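You operate a simulated robot arm through the tools that you are given. There is no shell and no other tool. Be economical: measure what you need, move in short steps, check, and stop when the job is done.

You run a simulated robot arm. Do the job below in one go: nothing can be reset, and whatever is moved stays where it is left.

Task
Put one clip on the silver axle and one on the black axle.
Fine: both go back into the rack.
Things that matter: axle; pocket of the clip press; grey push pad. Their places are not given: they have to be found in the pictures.

Only the result counts: the job must be done as asked and must still hold three seconds after the hand-in. Knocking over, shifting, dropping, spilling or breaking anything else fails it.

Robot
A 7-joint arm with a two-finger parallel gripper, fixed in place. Base frame: the origin is at the foot of the arm, x ahead of it, y to its left, z up. Units: mm, degrees, N and s.
With the tool pointing down near the work surface it reaches from about 240 to 680 mm from the base axis. Its first joint turns from -66.0 to 66.0 degrees. Payload 2.4 kg.
The TCP is the grasp point between the finger pads, 30 mm short of the fingertips. In the tool frame z runs along the fingers and y along their closing line. The gripper opens to 94 mm. The fingers are 28 mm wide and 10 mm thick; the gripper's body (50 by 96 mm) begins 55 mm behind the TCP.
Orientation is that of the tool frame in the base frame, as a unit quaternion [x, y, z, w]. With the fingers straight down and closing along the base's y, the tool's x points along the base's -x, its y along +y and its z along -z.

Tools
- The arm moves only by the tool step_arm. Its argument "deltas" is a list of rows, each an object (a shift or turn left out is 0, a gripper value left out holds the last) with "linear": the shift along the tool's x, y, z in cm, a list of three; "delta_rot": the turn, a rotation vector about the tool's x, y, z in degrees, a list of three; "grip": the gripper command, from -1 (shut) to 1 (fully open), values between in proportion. In form: [{"linear": [x, y, z], "delta_rot": [rx, ry, rz], "grip": grip}, ...]. A call has 1 to 10 rows; each row is the pose to reach, as a shift and turn from the pose commanded when the call began, along the tool's axes at that moment. Rows are played at 5 a second. More than 50 mm and 8.6 degrees between two rows, or a gripper value outside its range, and nothing of the call is played. A pose out of reach is approached as far as the arm can. The call stops where the force on the tool passes 40 N (or 10 N more than at its start, if that is more) or the arm is blocked; 0.2 s more then pass. The fingers move at their own pace (about 153 mm/s each) and stop on an object; they squeeze with about 22 N. The grip force told is the motor's: it shows also when the fingers shut on nothing. Time passes only in rows, and 0.2 s behind the last, so rows that repeat a pose let the fingers close. The reply holds the time, the measured pose of the TCP, the force on the tool along the base axes, the opening and the grip force, in the units named above and with some noise.
- Cameras (640 x 400 px; columns grow to the right, rows downward): "scene" is fixed at [37.9, 467, 1443.5]; the picture's right is [-0.71, -0.71, 0.00], its down [-0.36, 0.35, -0.86] and it looks along [0.61, -0.61, -0.50] (base axes); focal length 329 px, centre (320, 200). "wrist" rides on the gripper at [-37, 0, -58] in the tool frame; the picture's right is [0.00, -1.00, 0.00], its down [0.97, 0.00, -0.24] and it looks along [0.24, 0.00, 0.97] (tool axes); focal length 218 px, centre (320, 200).
- snapshot(camera): a new picture of that camera. The clock stands still meanwhile.
- measure_at(camera, pixels): for up to 12 pixels [column, row] of the newest picture of that camera ("zoom" is the newest enlarged one), the place [x, y, z] in the base frame of the surface seen there, good to about 3 mm, but the place of the scene camera against the robot may be out by one fixed shift of up to 18 mm in any direction. The clock stands still meanwhile.
- zoom(camera, box): a new picture of the part [left, top, right, bottom] of that camera's present view, enlarged. The clock stands still meanwhile.
- close_job(): hands the job in; it is judged then, once.

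Work in short steps. Measure before you move; look again where a grasp or a placing could have gone wrong, and mend it. You have 80 turns and 54 pictures in all, those below and enlarged ones among them. Open the gripper and draw the arm clear of the work before you hand the job in, unless the task says otherwise; then end with one line.

The tools are called after "Emit:" by a JSON object that holds its "fn" and its "kwargs". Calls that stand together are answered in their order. step_arm: Moves the arm, as the interface text tells. Its arguments: {"type":"object","properties":{"deltas":{"type":"array","items":{"type":"object","properties":{"linear":{"type":"array","items":{"type":"number"}},"delta_rot":{"type":"array","items":{"type":"number"}},"grip":{"type":"number"}}}}},"required":["deltas"]} The other tools are called the same way: snapshot (camera) takes a picture; measure_at (camera, pixels) gives the place of the surface under pixels of a picture; zoom (camera, box) takes an enlarged picture of a part of a camera's view; close_job () hands the job in.

At the start:

```text
clock: 0.0
ee_pos: [362.4, 178.8, 1237.1]
ee_rot: [0.0, 1.0, 0.0, -0.001]
contact_force: [0.1, -0.4, -0.8]
finger_gap: 93.9
finger_force: 0.0
```

scene: 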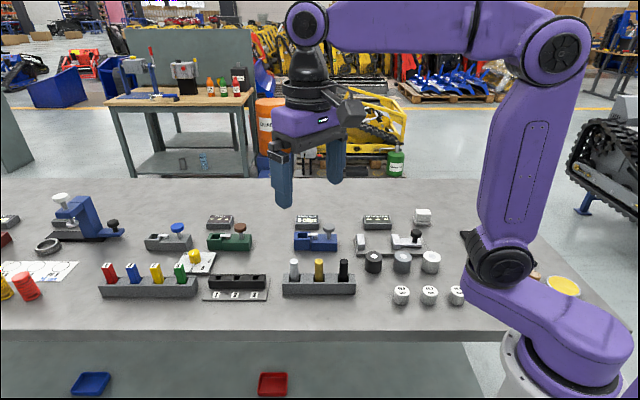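
wrist: 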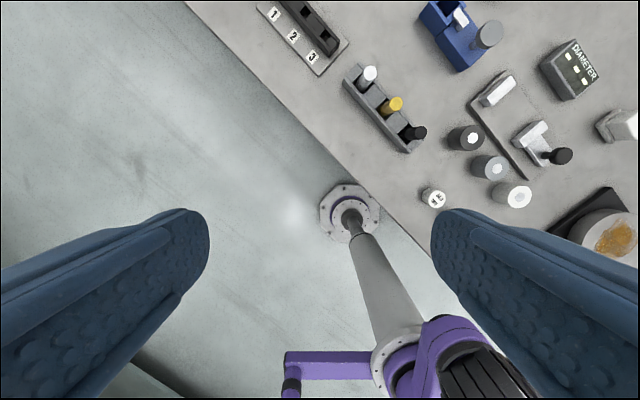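

The scene shows a rack with silver, gold and black axles at about (320,275), and several devices. I'll enlarge the areas to identify the clip press, push pad and clips.

Emit:
{"fn": "zoom", "kwargs": {"camera": "scene", "box": [200, 200, 360, 310]}}

Emit:
{"fn": "zoom", "kwargs": {"camera": "scene", "box": [340, 200, 500, 310]}}

Emit:
{"fn": "zoom", "kwargs": {"camera": "scene", "box": [0, 180, 210, 310]}}

```text
3.64 times, centred on (280, 255) of scene
```

zoom: 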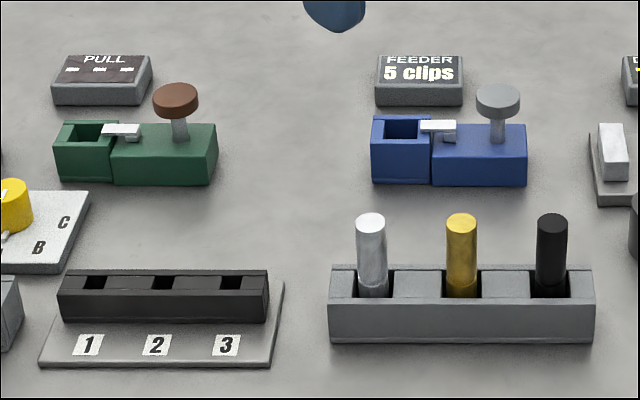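

```text
3.64 times, centred on (420, 255) of scene
```

zoom: 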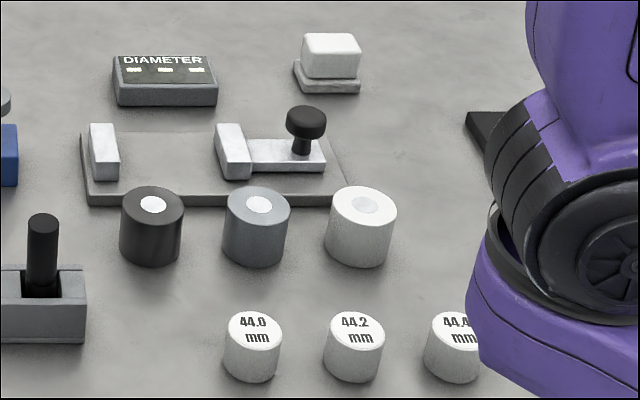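

```text
3.05 times, centred on (105, 245) of scene
```

zoom: 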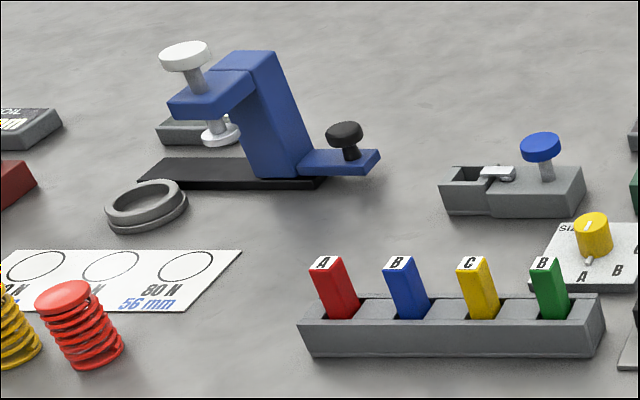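

The blue device next to "FEEDER 5 clips" with a grey knob looks like the clip press, and the rack holds the silver, gold and black axles. I'll measure the key points roughly from the scene camera.

Emit:
{"fn": "snapshot", "kwargs": {"camera": "scene"}}

Emit:
{"fn": "measure_at", "kwargs": {"camera": "scene", "pixels": [[294, 260], [319, 260], [344, 260], [302, 236], [329, 228], [318, 236], [330, 241], [324, 288], [380, 252], [237, 229]]}}

Emit:
{"fn": "measure_at", "kwargs": {"camera": "wrist", "pixels": [[370, 73], [396, 104], [418, 131], [462, 18], [490, 33], [462, 70], [430, 15]]}}

```text
48 pictures are left
```

scene: 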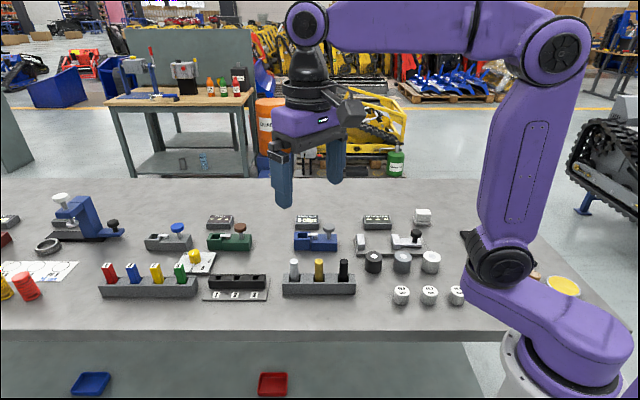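

```text
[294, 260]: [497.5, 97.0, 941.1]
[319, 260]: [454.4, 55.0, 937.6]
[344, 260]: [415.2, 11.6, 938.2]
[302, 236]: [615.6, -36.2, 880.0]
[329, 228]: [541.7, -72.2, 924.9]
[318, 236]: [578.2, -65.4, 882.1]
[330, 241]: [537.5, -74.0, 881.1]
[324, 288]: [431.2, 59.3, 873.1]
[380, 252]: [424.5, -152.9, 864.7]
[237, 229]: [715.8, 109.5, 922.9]
```

```text
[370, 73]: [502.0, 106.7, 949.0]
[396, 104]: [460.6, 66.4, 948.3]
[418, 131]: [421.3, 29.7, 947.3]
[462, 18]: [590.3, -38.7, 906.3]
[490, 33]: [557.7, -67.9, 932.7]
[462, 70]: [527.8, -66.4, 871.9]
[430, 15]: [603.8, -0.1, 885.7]
```

Wrist measurement puts the axle tops near z≈948 at (502,107), (461,66), (421,30), and the press around (590,-40). I'll move above the area and turn the tool 45° to line up with the row.

Emit:
{"fn": "step_arm", "kwargs": {"deltas": [{"linear": [-2.6, -2.6, 1.6], "delta_rot": [0, 0, -7.5]}, {"linear": [-5.2, -5.3, 3.3], "delta_rot": [0, 0, -15]}, {"linear": [-7.9, -7.9, 5], "delta_rot": [0, 0, -22.5]}, {"linear": [-10.5, -10.6, 6.6], "delta_rot": [0, 0, -30]}, {"linear": [-13.2, -13.2, 8.3], "delta_rot": [0, 0, -37.5]}, {"linear": [-15.8, -15.9, 10], "delta_rot": [0, 0, -45]}, {"linear": [-15.8, -15.9, 10], "delta_rot": [0, 0, -45]}]}}

Emit:
{"fn": "snapshot", "kwargs": {"camera": "wrist"}}

```text
clock: 1.6
ee_pos: [518.7, 18.9, 1138.0]
ee_rot: [-0.384, 0.924, 0.0, -0.001]
contact_force: [0.7, 0.2, 0.5]
finger_gap: 94.2
finger_force: 0.2
```

```text
47 pictures are left
```

wrist: 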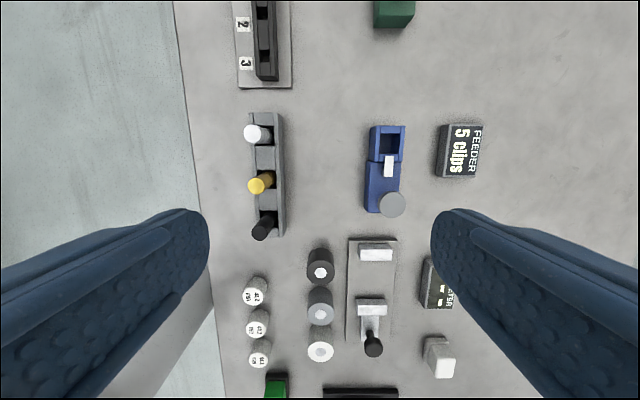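

The rack (about (262,175)) and the press (about (388,170)) are both visible. I'll enlarge each to measure accurately.

Emit:
{"fn": "zoom", "kwargs": {"camera": "wrist", "box": [340, 110, 436, 230]}}

Emit:
{"fn": "measure_at", "kwargs": {"camera": "wrist", "pixels": [[257, 133], [257, 185], [262, 233], [389, 144], [371, 143], [405, 143], [389, 127], [390, 166], [392, 204], [376, 185], [272, 205], [300, 150]]}}

Emit:
{"fn": "zoom", "kwargs": {"camera": "wrist", "box": [220, 100, 316, 250]}}

```text
3.33 times, centred on (388, 170) of wrist
```

zoom: 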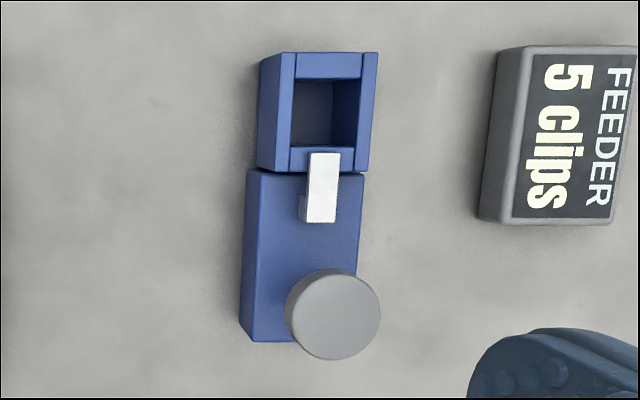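

```text
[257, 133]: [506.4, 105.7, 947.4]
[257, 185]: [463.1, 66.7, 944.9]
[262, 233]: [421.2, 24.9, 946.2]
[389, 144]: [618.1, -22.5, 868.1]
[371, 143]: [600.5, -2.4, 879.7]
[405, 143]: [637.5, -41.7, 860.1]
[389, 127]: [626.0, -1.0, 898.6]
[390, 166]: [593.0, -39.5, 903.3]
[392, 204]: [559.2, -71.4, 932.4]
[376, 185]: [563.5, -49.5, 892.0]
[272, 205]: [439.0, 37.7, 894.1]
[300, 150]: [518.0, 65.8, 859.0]
```

```text
2.67 times, centred on (268, 175) of wrist
```

zoom: 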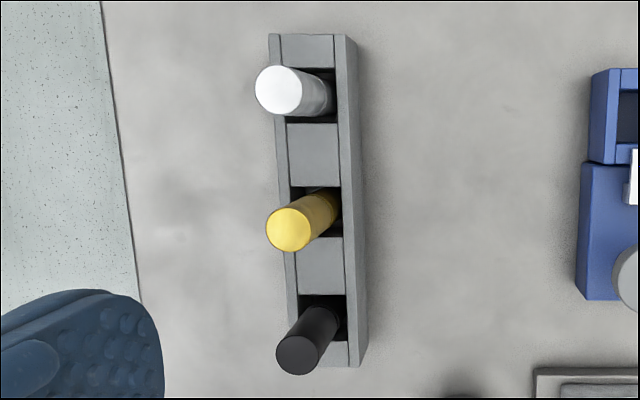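

The pocket rim corners lie around wrist pixels (378–403, 129–157). I'll measure the pocket's rim on each side, the pad and the chrome slide more precisely.

Emit:
{"fn": "measure_at", "kwargs": {"camera": "wrist", "pixels": [[378, 143.6], [402.5, 143.6], [390, 130], [382, 157.2], [380, 131], [402, 131], [385, 204], [398, 204], [391, 195], [391, 213], [377, 205], [396, 161]]}}

Emit:
{"fn": "zoom", "kwargs": {"camera": "scene", "box": [284, 205, 348, 255]}}

```text
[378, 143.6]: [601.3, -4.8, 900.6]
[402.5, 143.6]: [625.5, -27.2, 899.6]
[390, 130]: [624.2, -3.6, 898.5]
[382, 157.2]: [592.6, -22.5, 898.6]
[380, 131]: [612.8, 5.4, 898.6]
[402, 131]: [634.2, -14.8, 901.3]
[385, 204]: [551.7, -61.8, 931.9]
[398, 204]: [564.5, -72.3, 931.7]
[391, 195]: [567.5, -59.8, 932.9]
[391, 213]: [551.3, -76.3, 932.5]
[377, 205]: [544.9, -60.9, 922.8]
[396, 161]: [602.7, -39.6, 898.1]
```

```text
8.00 times, centred on (316, 230) of scene
```

zoom: 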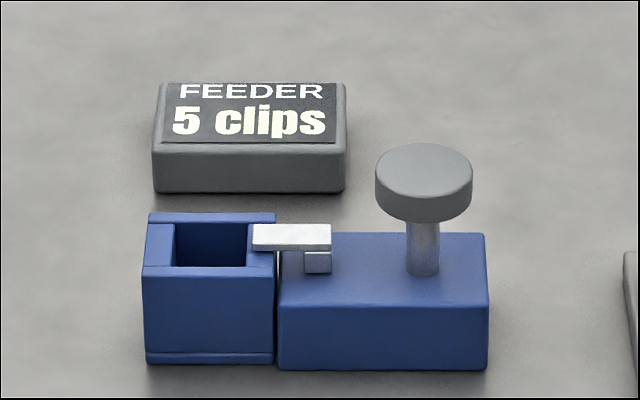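

Pocket centre comes out near (613,-16) with rim z≈899; pad centre is (559,-68,932). I'll move above the silver axle at (506,106) for a close check before gripping.

Emit:
{"fn": "step_arm", "kwargs": {"deltas": [{"linear": [-1.8, 2.3, 2.9]}, {"linear": [-3.5, 4.7, 5.9]}, {"linear": [-5.27, 7.0, 8.8]}, {"linear": [-5.27, 7.0, 8.8]}]}}

Emit:
{"fn": "snapshot", "kwargs": {"camera": "wrist"}}

```text
clock: 2.6
ee_pos: [508.2, 107.6, 1048.1]
ee_rot: [-0.382, 0.924, -0.001, 0.0]
contact_force: [0.1, -0.1, 0.8]
finger_gap: 94.1
finger_force: 0.0
```

```text
43 pictures are left
```

wrist: 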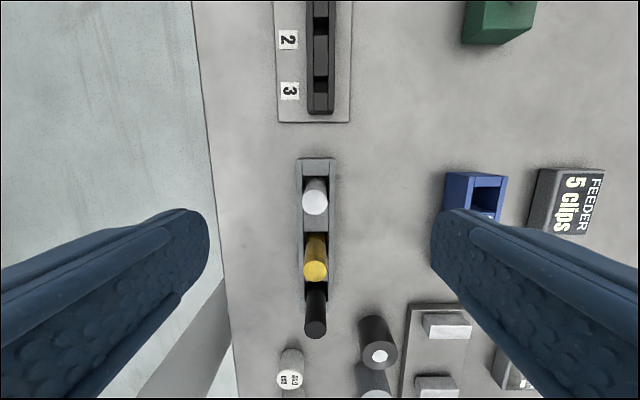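

Emit:
{"fn": "zoom", "kwargs": {"camera": "wrist", "box": [272, 150, 362, 350]}}

Emit:
{"fn": "measure_at", "kwargs": {"camera": "wrist", "pixels": [[304, 201], [325, 201], [315, 191], [315, 212], [314, 201], [314, 271], [315, 328], [316, 170], [299, 195], [331, 195], [314, 182]]}}

```text
2.00 times, centred on (317, 250) of wrist
```

zoom: 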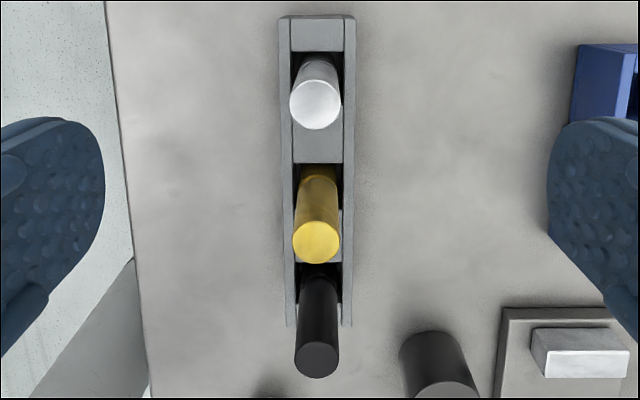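

```text
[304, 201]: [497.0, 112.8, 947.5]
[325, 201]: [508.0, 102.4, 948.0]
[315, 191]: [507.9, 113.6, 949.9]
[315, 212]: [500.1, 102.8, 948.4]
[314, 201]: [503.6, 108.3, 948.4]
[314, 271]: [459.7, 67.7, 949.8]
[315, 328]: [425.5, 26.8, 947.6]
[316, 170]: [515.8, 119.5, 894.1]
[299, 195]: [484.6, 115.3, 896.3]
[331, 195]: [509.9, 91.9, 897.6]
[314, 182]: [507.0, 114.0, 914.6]
```

The silver axle top centre is at about (503.5,107.5,948), roughly 3 mm off the TCP. I'll correct, descend to z≈943 and look at the gap before closing.

Emit:
{"fn": "step_arm", "kwargs": {"deltas": [{"linear": [0.34, 0.33, 3.0]}, {"linear": [0.34, 0.33, 6.0]}, {"linear": [0.34, 0.33, 8.5]}, {"linear": [0.34, 0.33, 10.4]}, {"linear": [0.34, 0.33, 10.4]}, {"linear": [0.34, 0.33, 10.4]}]}}

Emit:
{"fn": "snapshot", "kwargs": {"camera": "wrist"}}

```text
clock: 4.0
ee_pos: [505.4, 106.3, 947.6]
ee_rot: [-0.383, 0.924, 0.0, 0.001]
contact_force: [0.0, 0.0, 0.0]
finger_gap: 94.2
finger_force: 0.0
```

```text
41 pictures are left
```

wrist: 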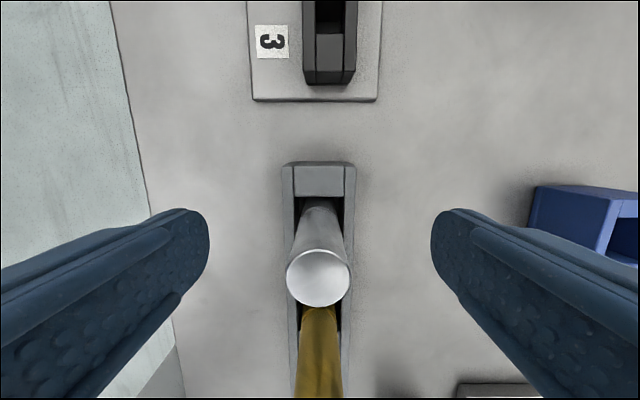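

The axle is centred between the fingers (centre (319,278) against an expected TCP at row ≈274). I'll shift 1 mm, go 2 mm lower and close.

Emit:
{"fn": "step_arm", "kwargs": {"deltas": [{"linear": [0.12, 0, 0.2]}, {"linear": [0.12, 0, 0.2], "grip": 0}, {"linear": [0.12, 0, 0.2], "grip": -0.4}, {"linear": [0.12, 0, 0.2], "grip": -1}, {"linear": [0.12, 0, 0.2], "grip": -1}, {"linear": [0.12, 0, 0.2], "grip": -1}]}}

Emit:
{"fn": "snapshot", "kwargs": {"camera": "wrist"}}

```text
clock: 5.4
ee_pos: [502.9, 105.7, 944.2]
ee_rot: [-0.382, 0.924, 0.0, 0.0]
contact_force: [0.3, -0.8, 0.0]
finger_gap: 19.3
finger_force: 22.1
```

```text
40 pictures are left
```

wrist: 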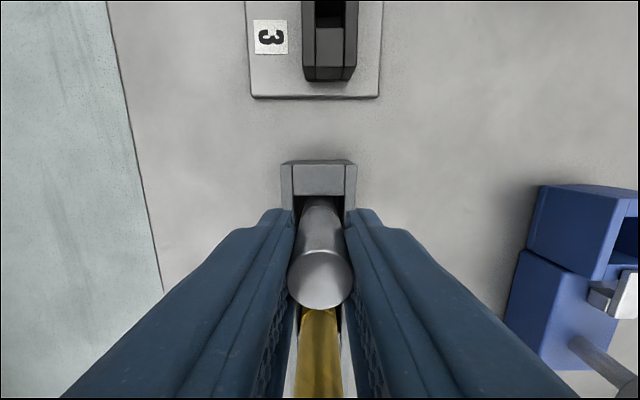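

Gripped at 19.3 mm. I'll lift 105 mm straight up, then move across to above the pocket.

Emit:
{"fn": "step_arm", "kwargs": {"deltas": [{"linear": [0, 0, -2]}, {"linear": [0, 0, -5]}, {"linear": [0, 0, -8.0]}, {"linear": [0, 0, -10.5]}, {"linear": [0.2, -4, -10.5]}, {"linear": [0.5, -8, -10.5]}, {"linear": [0.8, -12.2, -10.5]}, {"linear": [1.0, -16.4, -10.5]}, {"linear": [1.0, -16.4, -10.5]}, {"linear": [1.0, -16.4, -10.5]}]}}

Emit:
{"fn": "snapshot", "kwargs": {"camera": "wrist"}}

Emit:
{"fn": "snapshot", "kwargs": {"camera": "scene"}}

```text
clock: 7.6
ee_pos: [614.5, -17.2, 1048.0]
ee_rot: [-0.383, 0.924, 0.0, 0.0]
contact_force: [-0.2, 0.1, -1.6]
finger_gap: 19.4
finger_force: 22.0
```

```text
39 pictures are left
```

wrist: 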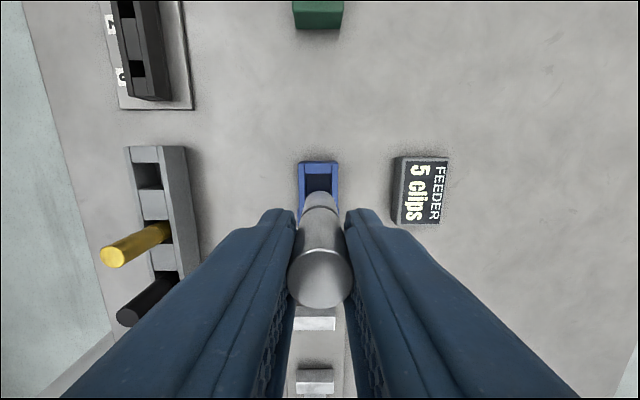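

```text
38 pictures are left
```

scene: 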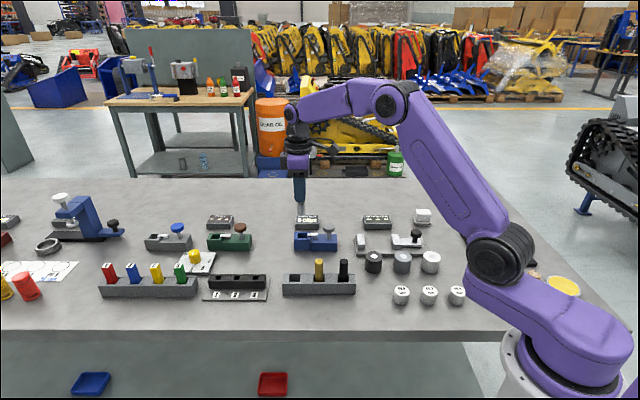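

Pocket and axle both near column 319. I'll enlarge and measure the visible pocket rim to verify the alignment before lowering.

Emit:
{"fn": "zoom", "kwargs": {"camera": "wrist", "box": [280, 150, 360, 230]}}

Emit:
{"fn": "measure_at", "kwargs": {"camera": "wrist", "pixels": [[301, 185], [335, 185], [318, 168], [301, 168], [335, 168], [307, 174], [329, 174]]}}

```text
5.00 times, centred on (320, 190) of wrist
```

zoom: 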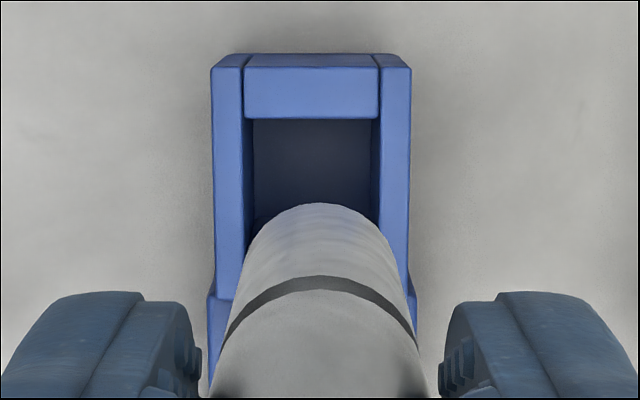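

```text
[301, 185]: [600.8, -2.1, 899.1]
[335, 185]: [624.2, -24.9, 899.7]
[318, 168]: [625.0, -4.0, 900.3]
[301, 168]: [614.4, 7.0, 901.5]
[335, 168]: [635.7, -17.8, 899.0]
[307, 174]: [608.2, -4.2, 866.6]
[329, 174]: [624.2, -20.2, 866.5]
```

The pocket opening is centred at column ≈318.3 while the axle is at ≈320, so I shift about 1.8 mm left and 0.8 mm along, and lower until the axle's bottom is just above the rim.

Emit:
{"fn": "step_arm", "kwargs": {"deltas": [{"linear": [0.08, 0.18, -0.0]}, {"linear": [0.08, 0.18, 3]}, {"linear": [0.08, 0.18, 6.3]}, {"linear": [0.08, 0.18, 6.3]}]}}

Emit:
{"fn": "zoom", "kwargs": {"camera": "wrist", "box": [270, 130, 370, 230]}}

Emit:
{"fn": "zoom", "kwargs": {"camera": "scene", "box": [280, 190, 350, 255]}}

```text
clock: 8.6
ee_pos: [610.7, -17.2, 986.0]
ee_rot: [-0.383, 0.924, 0.0, 0.0]
contact_force: [-0.1, -0.1, -1.0]
finger_gap: 19.3
finger_force: 22.0
```

```text
4.00 times, centred on (320, 180) of wrist
```

zoom: 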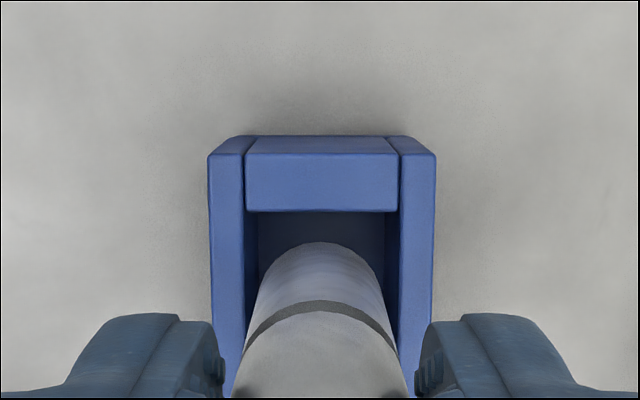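

```text
6.15 times, centred on (315, 222) of scene
```

zoom: 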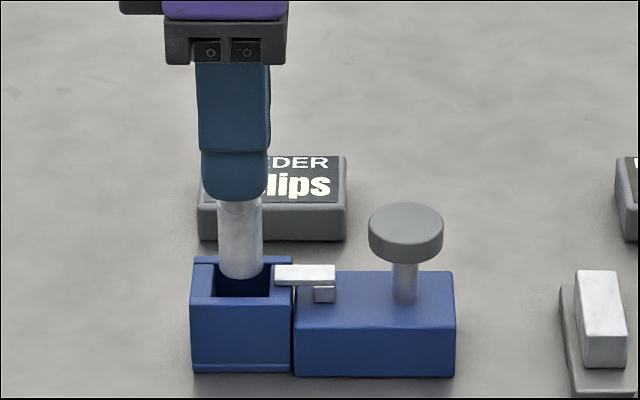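

The axle is centred over the opening (columns 248–398 against 246–399). I'll lower gently into the pocket.

Emit:
{"fn": "step_arm", "kwargs": {"deltas": [{"linear": [0, 0, 1]}, {"linear": [0, 0, 2]}, {"linear": [0, 0, 2.8]}, {"linear": [0, 0, 3.5]}, {"linear": [0, 0, 3.8]}, {"linear": [0, 0, 3.8]}]}}

Emit:
{"fn": "zoom", "kwargs": {"camera": "scene", "box": [280, 190, 350, 255]}}

```text
clock: 10.0
ee_pos: [609.6, -17.3, 948.7]
ee_rot: [-0.382, 0.924, 0.0, 0.001]
contact_force: [0.3, -0.4, -2.5]
finger_gap: 19.2
finger_force: 21.7
```

```text
6.15 times, centred on (315, 222) of scene
```

zoom: 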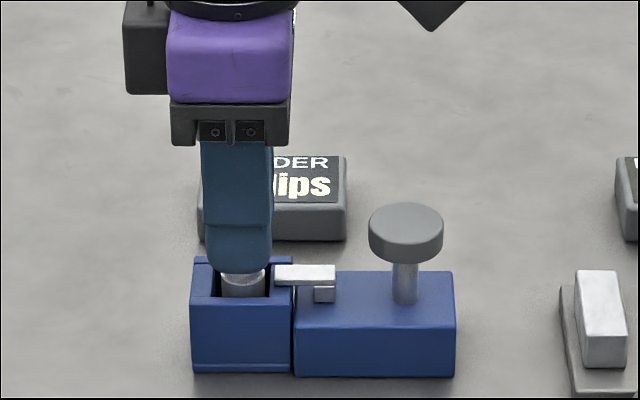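

In the pocket with no contact yet (z≈947). I'll lower in 1 mm rows and watch for floor contact.

Emit:
{"fn": "step_arm", "kwargs": {"deltas": [{"linear": [0, 0, 0.1]}, {"linear": [0, 0, 0.2]}, {"linear": [0, 0, 0.3]}, {"linear": [0, 0, 0.4]}, {"linear": [0, 0, 0.4]}]}}

```text
clock: 11.2
ee_pos: [609.9, -16.9, 944.5]
ee_rot: [-0.382, 0.924, 0.001, 0.0]
contact_force: [-5.9, 1.4, 11.7]
finger_gap: 19.6
finger_force: 22.0
```

Upward force of about 12 N at z≈944 matches the rack height, so the axle is on the floor. I'll open the gripper and check.

Emit:
{"fn": "step_arm", "kwargs": {"deltas": [{"linear": [0, 0, -0.05], "grip": -1}, {"linear": [0, 0, -0.05], "grip": -0.4}, {"linear": [0, 0, -0.05], "grip": 0.2}, {"linear": [0, 0, -0.05], "grip": 0.2}]}}

Emit:
{"fn": "snapshot", "kwargs": {"camera": "wrist"}}

Emit:
{"fn": "zoom", "kwargs": {"camera": "scene", "box": [280, 190, 350, 255]}}

```text
clock: 12.2
ee_pos: [610.7, -16.4, 944.6]
ee_rot: [-0.383, 0.924, 0.0, 0.0]
contact_force: [0.1, 0.3, -0.1]
finger_gap: 56.6
finger_force: 0.0
```

```text
33 pictures are left
```

wrist: 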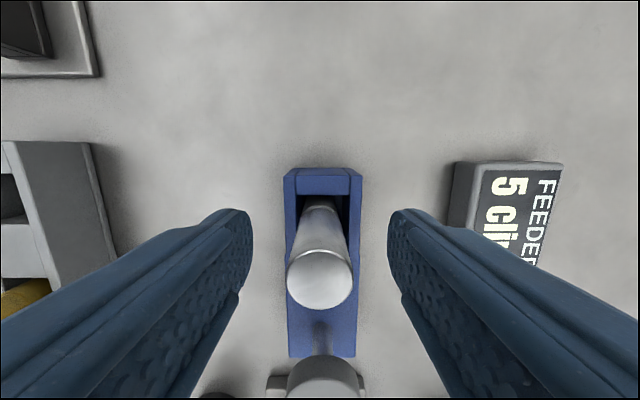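

```text
6.15 times, centred on (315, 222) of scene
```

zoom: 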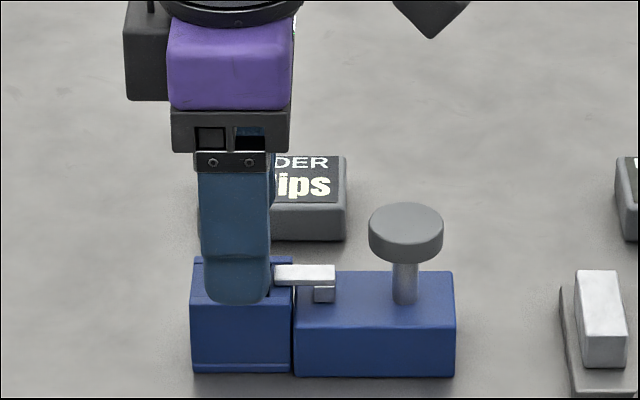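

The axle stands upright in the pocket. I'll rise, move over the grey pad (559,-68), and close the fingers.

Emit:
{"fn": "step_arm", "kwargs": {"deltas": [{"linear": [0, 0, -3]}, {"linear": [0, 0, -7]}, {"linear": [3.6, 0, -8.5], "grip": -1}, {"linear": [7.2, 0, -8.5], "grip": -1}, {"linear": [7.2, 0, -7.0], "grip": -1}, {"linear": [7.2, 0, -5.0], "grip": -1}, {"linear": [7.2, 0, -5.0], "grip": -1}]}}

Emit:
{"fn": "snapshot", "kwargs": {"camera": "wrist"}}

Emit:
{"fn": "zoom", "kwargs": {"camera": "scene", "box": [280, 180, 360, 255]}}

```text
clock: 13.8
ee_pos: [558.4, -67.3, 996.3]
ee_rot: [-0.382, 0.924, 0.0, -0.001]
contact_force: [0.2, 0.3, -0.6]
finger_gap: 0.0
finger_force: 21.7
```

```text
31 pictures are left
```

wrist: 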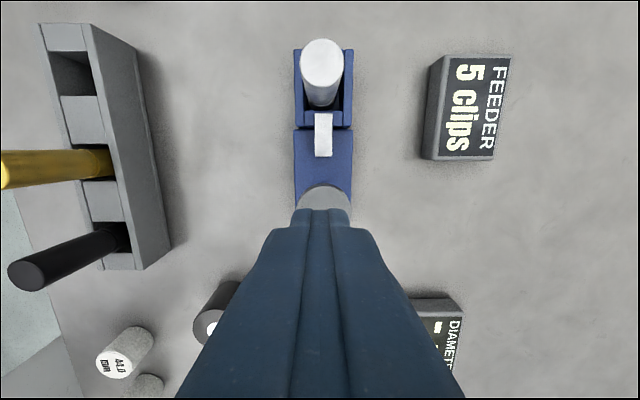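

```text
5.33 times, centred on (320, 218) of scene
```

zoom: 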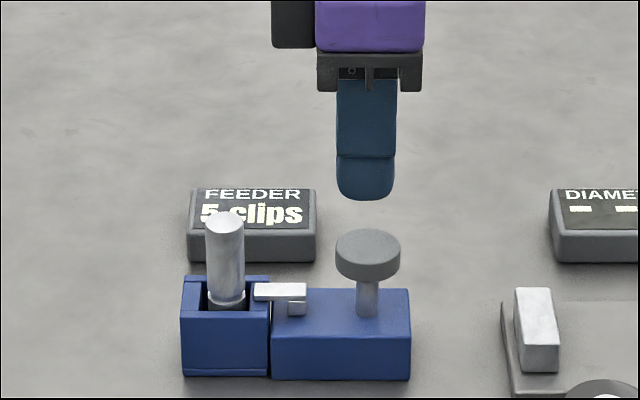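

The fingers are over the pad. I'll descend to near contact and push down gently in small rows.

Emit:
{"fn": "step_arm", "kwargs": {"deltas": [{"linear": [0, 0, 1.5]}, {"linear": [0, 0, 2.7]}, {"linear": [0, 0, 3.0]}, {"linear": [0, 0, 3.2]}, {"linear": [0, 0, 3.4]}, {"linear": [0, 0, 3.6]}, {"linear": [0, 0, 3.8]}, {"linear": [0, 0, 4.0]}]}}

Emit:
{"fn": "zoom", "kwargs": {"camera": "scene", "box": [280, 180, 360, 255]}}

```text
clock: 15.6
ee_pos: [559.8, -67.1, 955.7]
ee_rot: [-0.383, 0.924, -0.001, 0.0]
contact_force: [0.3, 0.5, 3.0]
finger_gap: 0.0
finger_force: 22.1
```

```text
5.33 times, centred on (320, 218) of scene
```

zoom: 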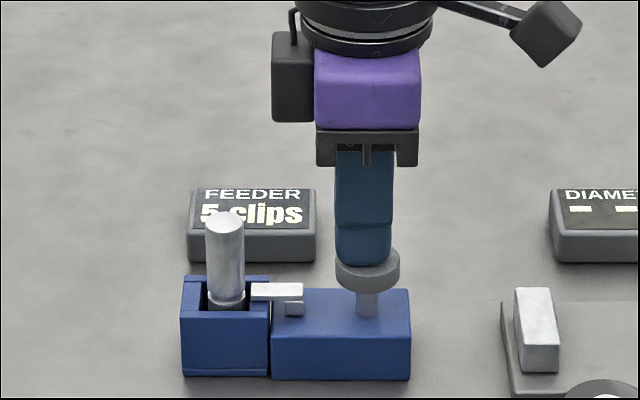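

The pad sinks and the chrome slide moves toward the axle, so pushing down works. I'll continue down.

Emit:
{"fn": "step_arm", "kwargs": {"deltas": [{"linear": [0, 0, 0.2]}, {"linear": [0, 0, 0.4]}, {"linear": [0, 0, 0.6]}, {"linear": [0, 0, 0.8]}, {"linear": [0, 0, 1.0]}, {"linear": [0, 0, 1.2]}]}}

Emit:
{"fn": "zoom", "kwargs": {"camera": "scene", "box": [280, 180, 360, 255]}}

```text
clock: 17.0
ee_pos: [559.8, -68.6, 947.3]
ee_rot: [-0.383, 0.924, -0.001, 0.001]
contact_force: [-7.3, 0.9, 16.8]
finger_gap: 0.0
finger_force: 21.3
stopped in row 6: the force on the tool passed its limit (the readings are from after the stop); the commanded pose is now the measured one
```

```text
5.33 times, centred on (320, 218) of scene
```

zoom: 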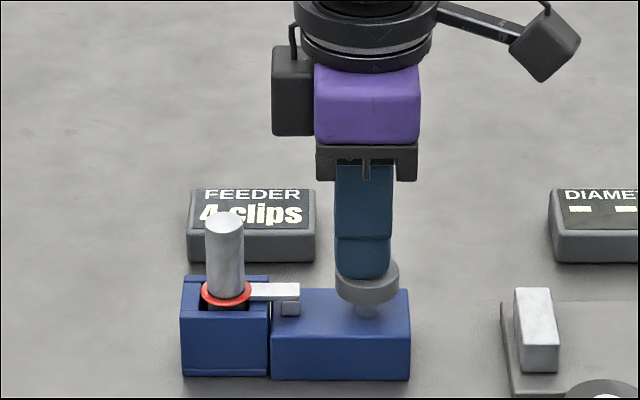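

The display shows 4 clips and a red clip is on the silver axle. I'll rise off the pad, return above the pocket, open the gripper and look.

Emit:
{"fn": "step_arm", "kwargs": {"deltas": [{"linear": [0, 0, -2]}, {"linear": [0, 0, -5]}, {"linear": [0, 0, -9.0]}, {"linear": [-3.6, 0, -9.5], "grip": 0.3}, {"linear": [-7.2, 0, -9.5], "grip": 0.3}, {"linear": [-7.2, 0, -9.5], "grip": 0.3}]}}

Emit:
{"fn": "snapshot", "kwargs": {"camera": "wrist"}}

Emit:
{"fn": "measure_at", "kwargs": {"camera": "wrist", "pixels": [[318, 200]]}}

```text
clock: 18.4
ee_pos: [610.8, -16.6, 1039.5]
ee_rot: [-0.383, 0.924, -0.002, 0.001]
contact_force: [-0.5, 0.3, -0.5]
finger_gap: 60.9
finger_force: 0.1
```

```text
27 pictures are left
```

wrist: 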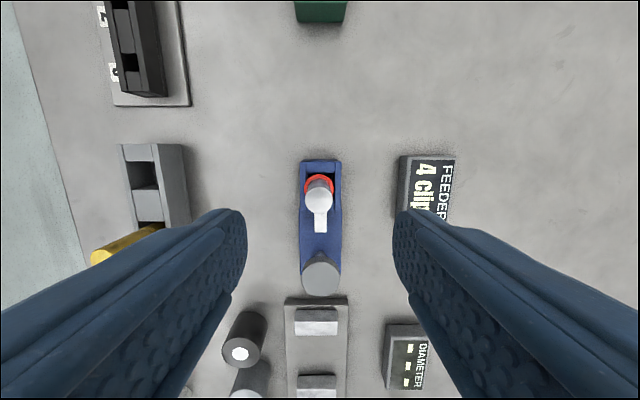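

```text
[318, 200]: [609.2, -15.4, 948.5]
```

The axle top at (319,200) lies right under the TCP. I'll descend to grip height and look before closing.

Emit:
{"fn": "step_arm", "kwargs": {"deltas": [{"linear": [0, 0, 3]}, {"linear": [0, 0, 6]}, {"linear": [0, 0, 8]}, {"linear": [0, 0, 9.5]}, {"linear": [0, 0, 9.5]}]}}

Emit:
{"fn": "snapshot", "kwargs": {"camera": "wrist"}}

Emit:
{"fn": "zoom", "kwargs": {"camera": "scene", "box": [280, 180, 360, 255]}}

```text
clock: 19.6
ee_pos: [609.7, -13.8, 946.6]
ee_rot: [-0.383, 0.924, 0.0, 0.003]
contact_force: [1.2, 0.0, -0.6]
finger_gap: 61.2
finger_force: 0.1
```

```text
26 pictures are left
```

wrist: 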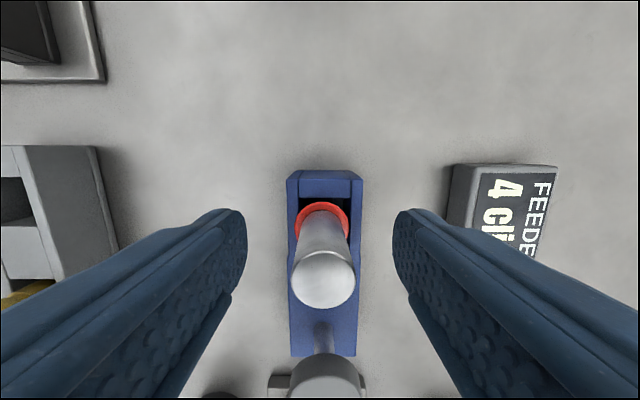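

```text
5.33 times, centred on (320, 218) of scene
```

zoom: 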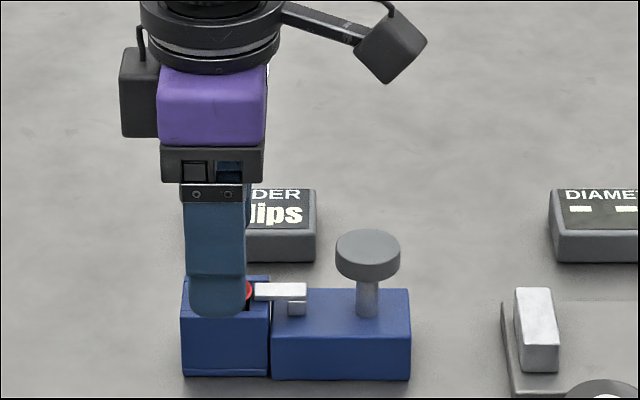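

The pad and slide have returned. The axle is 0.8 mm right of centre, so I nudge and close, then lift 105 mm.

Emit:
{"fn": "step_arm", "kwargs": {"deltas": [{"linear": [0, -0.07, 0.1], "grip": 0}, {"linear": [0, -0.07, 0.1], "grip": -1}, {"linear": [0, -0.07, 0.1], "grip": -1}, {"linear": [0, -0.07, 0.1], "grip": -1}, {"linear": [0, -0.07, -1], "grip": -1}, {"linear": [0, -0.07, -4]}, {"linear": [0, -0.07, -8]}, {"linear": [0, -0.07, -10.4]}, {"linear": [0, -0.07, -10.4]}]}}

Emit:
{"fn": "snapshot", "kwargs": {"camera": "wrist"}}

```text
clock: 21.6
ee_pos: [610.2, -16.9, 1050.4]
ee_rot: [-0.383, 0.924, -0.002, 0.001]
contact_force: [-0.3, -1.0, -1.8]
finger_gap: 19.2
finger_force: 21.7
```

```text
24 pictures are left
```

wrist: 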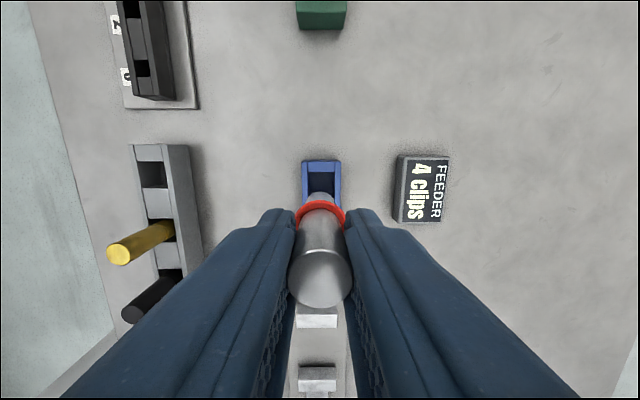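

The axle with its clip came out cleanly. I'll move back over the empty silver well and check the alignment.

Emit:
{"fn": "step_arm", "kwargs": {"deltas": [{"linear": [-0.2, 4, 0]}, {"linear": [-0.5, 8, 0]}, {"linear": [-0.8, 12.2, 0]}, {"linear": [-1.05, 16.3, 0]}, {"linear": [-1.05, 16.3, 2]}, {"linear": [-1.05, 16.3, 2]}]}}

Emit:
{"fn": "zoom", "kwargs": {"camera": "wrist", "box": [270, 130, 370, 230]}}

Emit:
{"fn": "measure_at", "kwargs": {"camera": "zoom", "pixels": [[220, 180], [420, 180], [325, 130]]}}

```text
clock: 23.0
ee_pos: [504.3, 105.9, 1030.6]
ee_rot: [-0.382, 0.924, -0.001, 0.003]
contact_force: [-0.2, 0.0, -1.8]
finger_gap: 19.1
finger_force: 21.9
```

```text
4.00 times, centred on (320, 180) of wrist
```

zoom: 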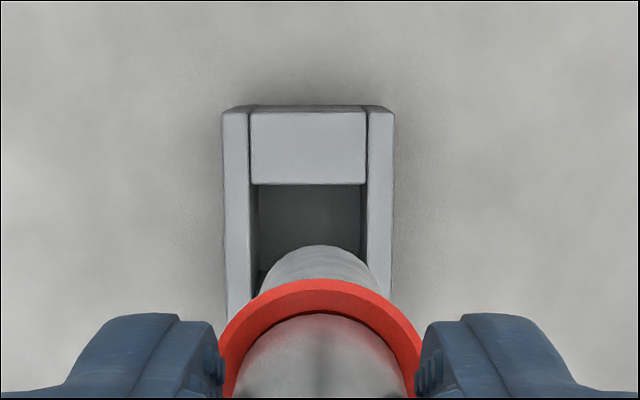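

```text
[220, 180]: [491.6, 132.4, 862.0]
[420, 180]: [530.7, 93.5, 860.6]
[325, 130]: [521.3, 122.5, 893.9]
```

The rack opening is centred at zoom column 308 and the axle at ≈318, so I'm about 2.2 mm to the right and 2–3 mm too near the far edge. I'll correct and lower to just above the rim, then recheck.

Emit:
{"fn": "step_arm", "kwargs": {"deltas": [{"linear": [0.23, 0.22, 0]}, {"linear": [0.23, 0.22, 2]}, {"linear": [0.23, 0.22, 4.5]}, {"linear": [0.23, 0.22, 4.5]}, {"linear": [0.23, 0.22, 4.5]}]}}

Emit:
{"fn": "zoom", "kwargs": {"camera": "wrist", "box": [270, 130, 370, 230]}}

Emit:
{"fn": "zoom", "kwargs": {"camera": "scene", "box": [270, 225, 360, 305]}}

```text
clock: 24.2
ee_pos: [501.4, 105.1, 985.6]
ee_rot: [-0.382, 0.924, -0.001, 0.002]
contact_force: [0.2, 0.4, -1.5]
finger_gap: 19.1
finger_force: 22.3
```

```text
4.00 times, centred on (320, 180) of wrist
```

zoom: 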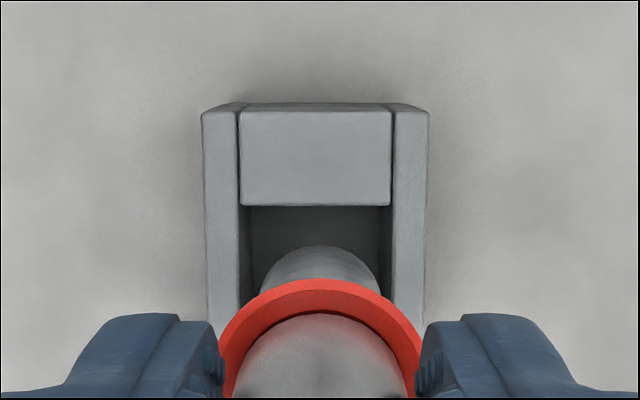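

```text
5.00 times, centred on (315, 265) of scene
```

zoom: 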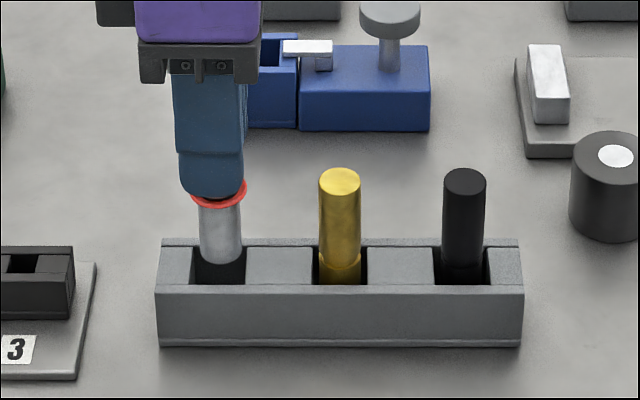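

Axle (≈318) and opening (≈316) line up, and the scene view agrees (220 against 221). I'll lower into the well, slowly at the end.

Emit:
{"fn": "step_arm", "kwargs": {"deltas": [{"linear": [0, 0.03, 1]}, {"linear": [0, 0.03, 2]}, {"linear": [0, 0.03, 3]}, {"linear": [0, 0.03, 3.6]}, {"linear": [0, 0.03, 3.8]}, {"linear": [0, 0.03, 3.9]}, {"linear": [0, 0.03, 3.9]}]}}

```text
clock: 25.8
ee_pos: [500.4, 106.6, 946.3]
ee_rot: [-0.383, 0.924, -0.002, 0.002]
contact_force: [0.2, -0.6, -1.9]
finger_gap: 19.3
finger_force: 21.9
```

No contact yet; I'll lower in 1 mm rows until the floor is felt.

Emit:
{"fn": "step_arm", "kwargs": {"deltas": [{"linear": [0, 0, 0.1]}, {"linear": [0, 0, 0.2]}, {"linear": [0, 0, 0.3]}, {"linear": [0, 0, 0.3]}]}}

Emit:
{"fn": "zoom", "kwargs": {"camera": "scene", "box": [270, 225, 360, 305]}}

```text
clock: 26.8
ee_pos: [501.8, 105.5, 943.3]
ee_rot: [-0.383, 0.924, -0.002, 0.003]
contact_force: [-1.2, 2.0, 15.3]
finger_gap: 19.5
finger_force: 21.9
```

```text
5.00 times, centred on (315, 265) of scene
```

zoom: 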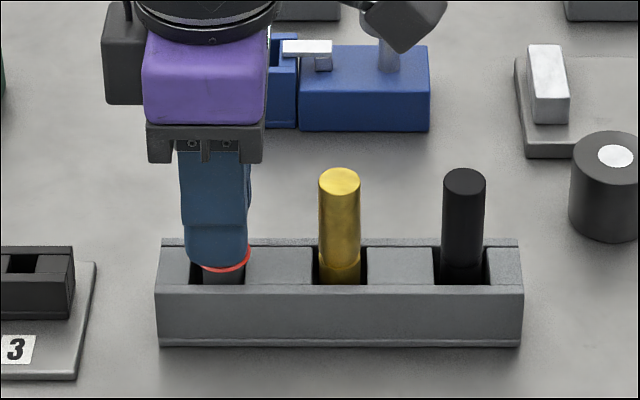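

Seated (15 N upward at z≈943). I'll open, rise straight up, and move along the row to above the black axle.

Emit:
{"fn": "step_arm", "kwargs": {"deltas": [{"linear": [0, 0, -0.05], "grip": -0.4}, {"linear": [0, 0, -0.05], "grip": 0.3}, {"linear": [0, 0, -0.05], "grip": 0.3}, {"linear": [0, 0, -4]}, {"linear": [0, 0, -8]}, {"linear": [0, 0, -10.5]}, {"linear": [3.8, 0, -10.5]}, {"linear": [7.6, 0, -10.5]}, {"linear": [11.3, 0, -10.5]}, {"linear": [11.3, 0, -10.5]}]}}

Emit:
{"fn": "snapshot", "kwargs": {"camera": "wrist"}}

Emit:
{"fn": "zoom", "kwargs": {"camera": "scene", "box": [270, 225, 360, 305]}}

```text
clock: 29.0
ee_pos: [417.4, 27.1, 1045.1]
ee_rot: [-0.383, 0.924, -0.001, 0.001]
contact_force: [0.0, 1.0, -0.6]
finger_gap: 61.0
finger_force: 0.0
```

```text
19 pictures are left
```

wrist: 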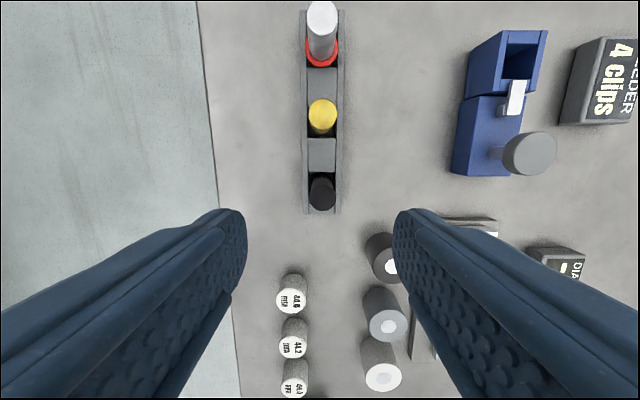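

```text
5.00 times, centred on (315, 265) of scene
```

zoom: 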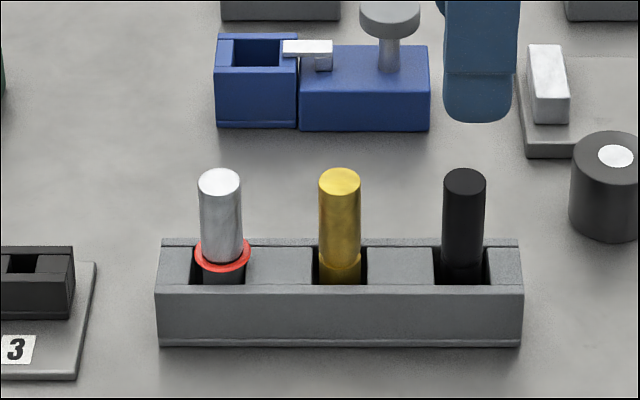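

The silver axle stands upright in its well with its clip. The black axle top is at about (322,195); I'll measure it.

Emit:
{"fn": "zoom", "kwargs": {"camera": "wrist", "box": [290, 160, 354, 220]}}

Emit:
{"fn": "measure_at", "kwargs": {"camera": "wrist", "pixels": [[322, 195], [322, 188], [322, 203], [314, 195], [330, 195]]}}

```text
6.67 times, centred on (322, 190) of wrist
```

zoom: 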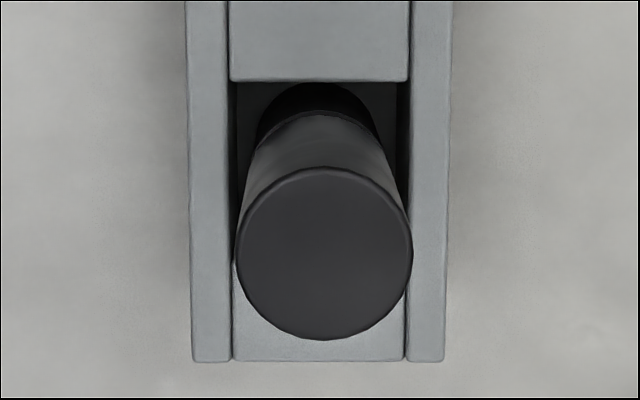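

```text
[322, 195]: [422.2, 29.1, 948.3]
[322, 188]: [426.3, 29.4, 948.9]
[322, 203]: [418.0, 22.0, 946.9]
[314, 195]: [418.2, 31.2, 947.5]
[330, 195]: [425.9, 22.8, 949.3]
```

The black top centre is at wrist (322.6,198), about 1.9 mm right of the TCP axis and aligned along the row. I'll correct, descend and grip.

Emit:
{"fn": "step_arm", "kwargs": {"deltas": [{"linear": [0, -0.19, 3]}, {"linear": [0, -0.19, 6]}, {"linear": [0, -0.19, 8.5]}, {"linear": [0, -0.19, 10.3]}, {"linear": [0, -0.19, 10.3]}, {"linear": [0, -0.19, 10.3], "grip": -0.3}, {"linear": [0, -0.19, 10.3], "grip": -1}, {"linear": [0, -0.19, 10.3], "grip": -1}, {"linear": [0, -0.19, 10.3], "grip": -1}]}}

Emit:
{"fn": "snapshot", "kwargs": {"camera": "wrist"}}

```text
clock: 31.0
ee_pos: [421.5, 25.4, 944.3]
ee_rot: [-0.384, 0.924, -0.001, 0.002]
contact_force: [0.2, -0.1, 0.7]
finger_gap: 19.4
finger_force: 21.5
```

```text
16 pictures are left
```

wrist: 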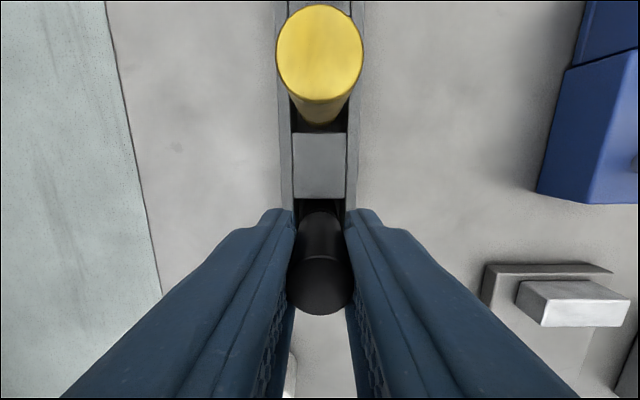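

Gripped at 19.4 mm and centred. I'll lift 105 mm, then move toward the pocket.

Emit:
{"fn": "step_arm", "kwargs": {"deltas": [{"linear": [0, 0, -2]}, {"linear": [0, 0, -5]}, {"linear": [0, 0, -8.0]}, {"linear": [0, 0, -10.5]}, {"linear": [-2.6, -4.1, -10.5]}, {"linear": [-5.2, -8.2, -10.5]}, {"linear": [-7.8, -12.2, -10.5]}, {"linear": [-10.5, -16.3, -10.5]}, {"linear": [-10.5, -16.3, -10.5]}, {"linear": [-10.5, -16.3, -4.5]}]}}

```text
refused: row 10 steps farther than a row can; nothing moved
```

The last row was too long a step; I resend it split up.

Emit:
{"fn": "step_arm", "kwargs": {"deltas": [{"linear": [0, 0, -2]}, {"linear": [0, 0, -6]}, {"linear": [0, 0, -10.5]}, {"linear": [-2.6, -4.1, -10.5]}, {"linear": [-5.2, -8.2, -10.5]}, {"linear": [-7.8, -12.2, -10.5]}, {"linear": [-10.5, -16.3, -10.5]}, {"linear": [-10.5, -16.3, -9]}, {"linear": [-10.5, -16.3, -7]}, {"linear": [-10.5, -16.3, -7]}]}}

Emit:
{"fn": "zoom", "kwargs": {"camera": "wrist", "box": [270, 130, 370, 230]}}

```text
clock: 33.2
ee_pos: [610.7, -16.5, 1015.1]
ee_rot: [-0.383, 0.924, -0.001, 0.002]
contact_force: [-0.8, 1.2, -2.1]
finger_gap: 19.2
finger_force: 21.7
```

```text
4.00 times, centred on (320, 180) of wrist
```

zoom: 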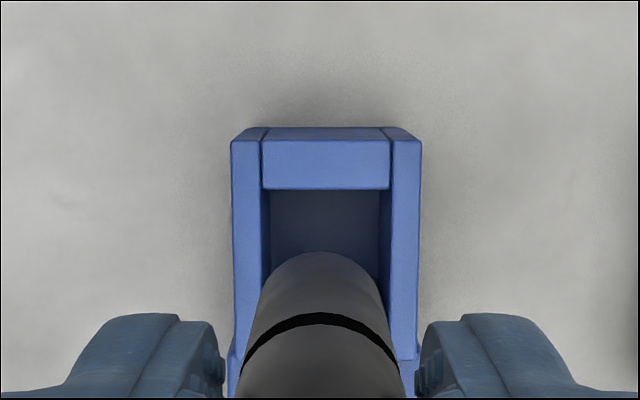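

The opening's centre is at column 326 against the axle's ≈320, so I shift 1.3 mm right; the distance along the row is good. I'll lower into the pocket.

Emit:
{"fn": "step_arm", "kwargs": {"deltas": [{"linear": [0, -0.13, 0.5]}, {"linear": [0, -0.13, 2.0]}, {"linear": [0, -0.13, 3.0]}, {"linear": [0, -0.13, 3.0]}]}}

Emit:
{"fn": "zoom", "kwargs": {"camera": "wrist", "box": [270, 130, 370, 230]}}

```text
clock: 34.2
ee_pos: [612.1, -17.4, 985.0]
ee_rot: [-0.383, 0.924, -0.001, 0.003]
contact_force: [0.6, 0.3, -1.5]
finger_gap: 19.4
finger_force: 22.3
```

```text
4.00 times, centred on (320, 180) of wrist
```

zoom: 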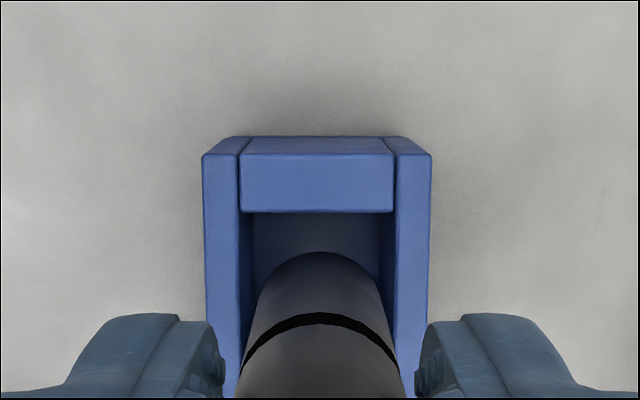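

Centred within about 0.5 mm. I'll lower to just above the floor, then creep down.

Emit:
{"fn": "step_arm", "kwargs": {"deltas": [{"linear": [0, 0.03, 1]}, {"linear": [0, 0.03, 2]}, {"linear": [0, 0.03, 3]}, {"linear": [0, 0.03, 3.6]}, {"linear": [0, 0.03, 3.8]}, {"linear": [0, 0.03, 3.9]}, {"linear": [0, 0.03, 4.0]}, {"linear": [0, 0.03, 4.1]}, {"linear": [0, 0.03, 4.1]}]}}

```text
clock: 36.2
ee_pos: [612.7, -18.3, 944.0]
ee_rot: [-0.383, 0.924, -0.001, 0.002]
contact_force: [-0.4, 0.1, -1.6]
finger_gap: 19.8
finger_force: 21.5
```

No contact yet, so I creep down a few more millimetres.

Emit:
{"fn": "step_arm", "kwargs": {"deltas": [{"linear": [0, 0, 0.1]}, {"linear": [0, 0, 0.15]}, {"linear": [0, 0, 0.2]}, {"linear": [0, 0, 0.2]}]}}

```text
clock: 37.2
ee_pos: [613.4, -18.6, 942.6]
ee_rot: [-0.383, 0.924, -0.002, 0.002]
contact_force: [-2.4, -0.8, 10.1]
finger_gap: 19.2
finger_force: 21.9
```

Floor contact at z≈943. I'll release, rise and look at the axle, then go over the pad with fingers closed.

Emit:
{"fn": "step_arm", "kwargs": {"deltas": [{"linear": [0, 0, -0.05], "grip": -0.4}, {"linear": [0, 0, -0.05], "grip": 0.3}, {"linear": [0, 0, -0.05], "grip": 0.3}, {"linear": [0, 0, -3]}, {"linear": [0, 0, -7]}, {"linear": [3.6, 0, -8.5], "grip": -1}, {"linear": [7.3, 0.1, -8.5], "grip": -1}, {"linear": [7.3, 0.1, -7.0], "grip": -1}, {"linear": [7.3, 0.1, -5.0], "grip": -1}, {"linear": [7.3, 0.1, -5.0], "grip": -1}]}}

Emit:
{"fn": "zoom", "kwargs": {"camera": "scene", "box": [280, 180, 360, 255]}}

```text
clock: 39.4
ee_pos: [561.0, -68.8, 989.4]
ee_rot: [-0.383, 0.924, -0.001, 0.002]
contact_force: [0.2, -0.3, -1.1]
finger_gap: 0.2
finger_force: 22.6
```

```text
5.33 times, centred on (320, 218) of scene
```

zoom: 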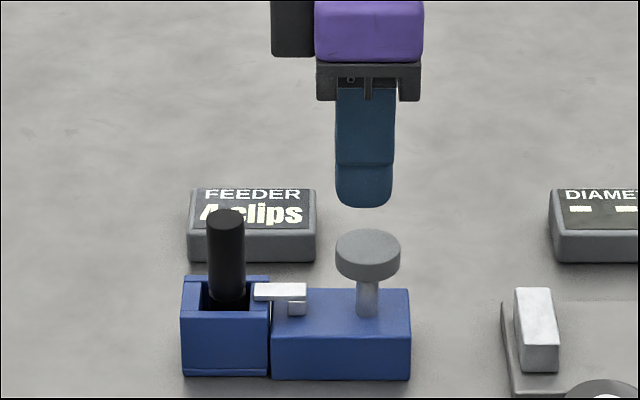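

The black axle stands in the pocket and the display reads 4. I'll press the pad once, as before.

Emit:
{"fn": "step_arm", "kwargs": {"deltas": [{"linear": [0, 0, 1.3]}, {"linear": [0, 0, 2.4]}, {"linear": [0, 0, 2.8]}, {"linear": [0, 0, 3.1]}, {"linear": [0, 0, 3.4]}, {"linear": [0, 0, 3.7]}, {"linear": [0, 0, 4.0]}, {"linear": [0, 0, 4.2]}, {"linear": [0, 0, 4.4]}, {"linear": [0, 0, 4.6]}]}}

Emit:
{"fn": "zoom", "kwargs": {"camera": "scene", "box": [280, 180, 360, 255]}}

```text
clock: 41.6
ee_pos: [559.9, -69.2, 946.5]
ee_rot: [-0.382, 0.924, -0.002, 0.003]
contact_force: [-6.0, 0.8, 19.3]
finger_gap: 0.0
finger_force: 21.7
```

```text
5.33 times, centred on (320, 218) of scene
```

zoom: 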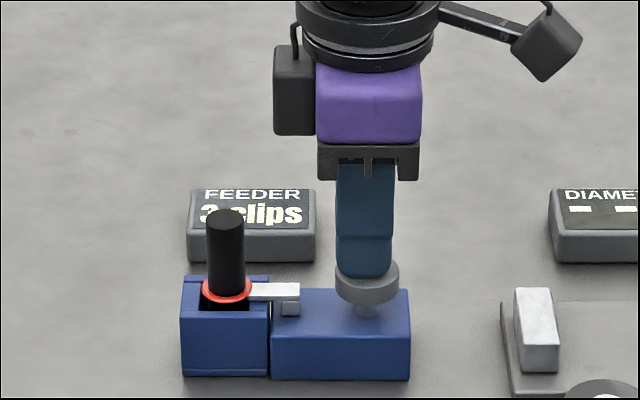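

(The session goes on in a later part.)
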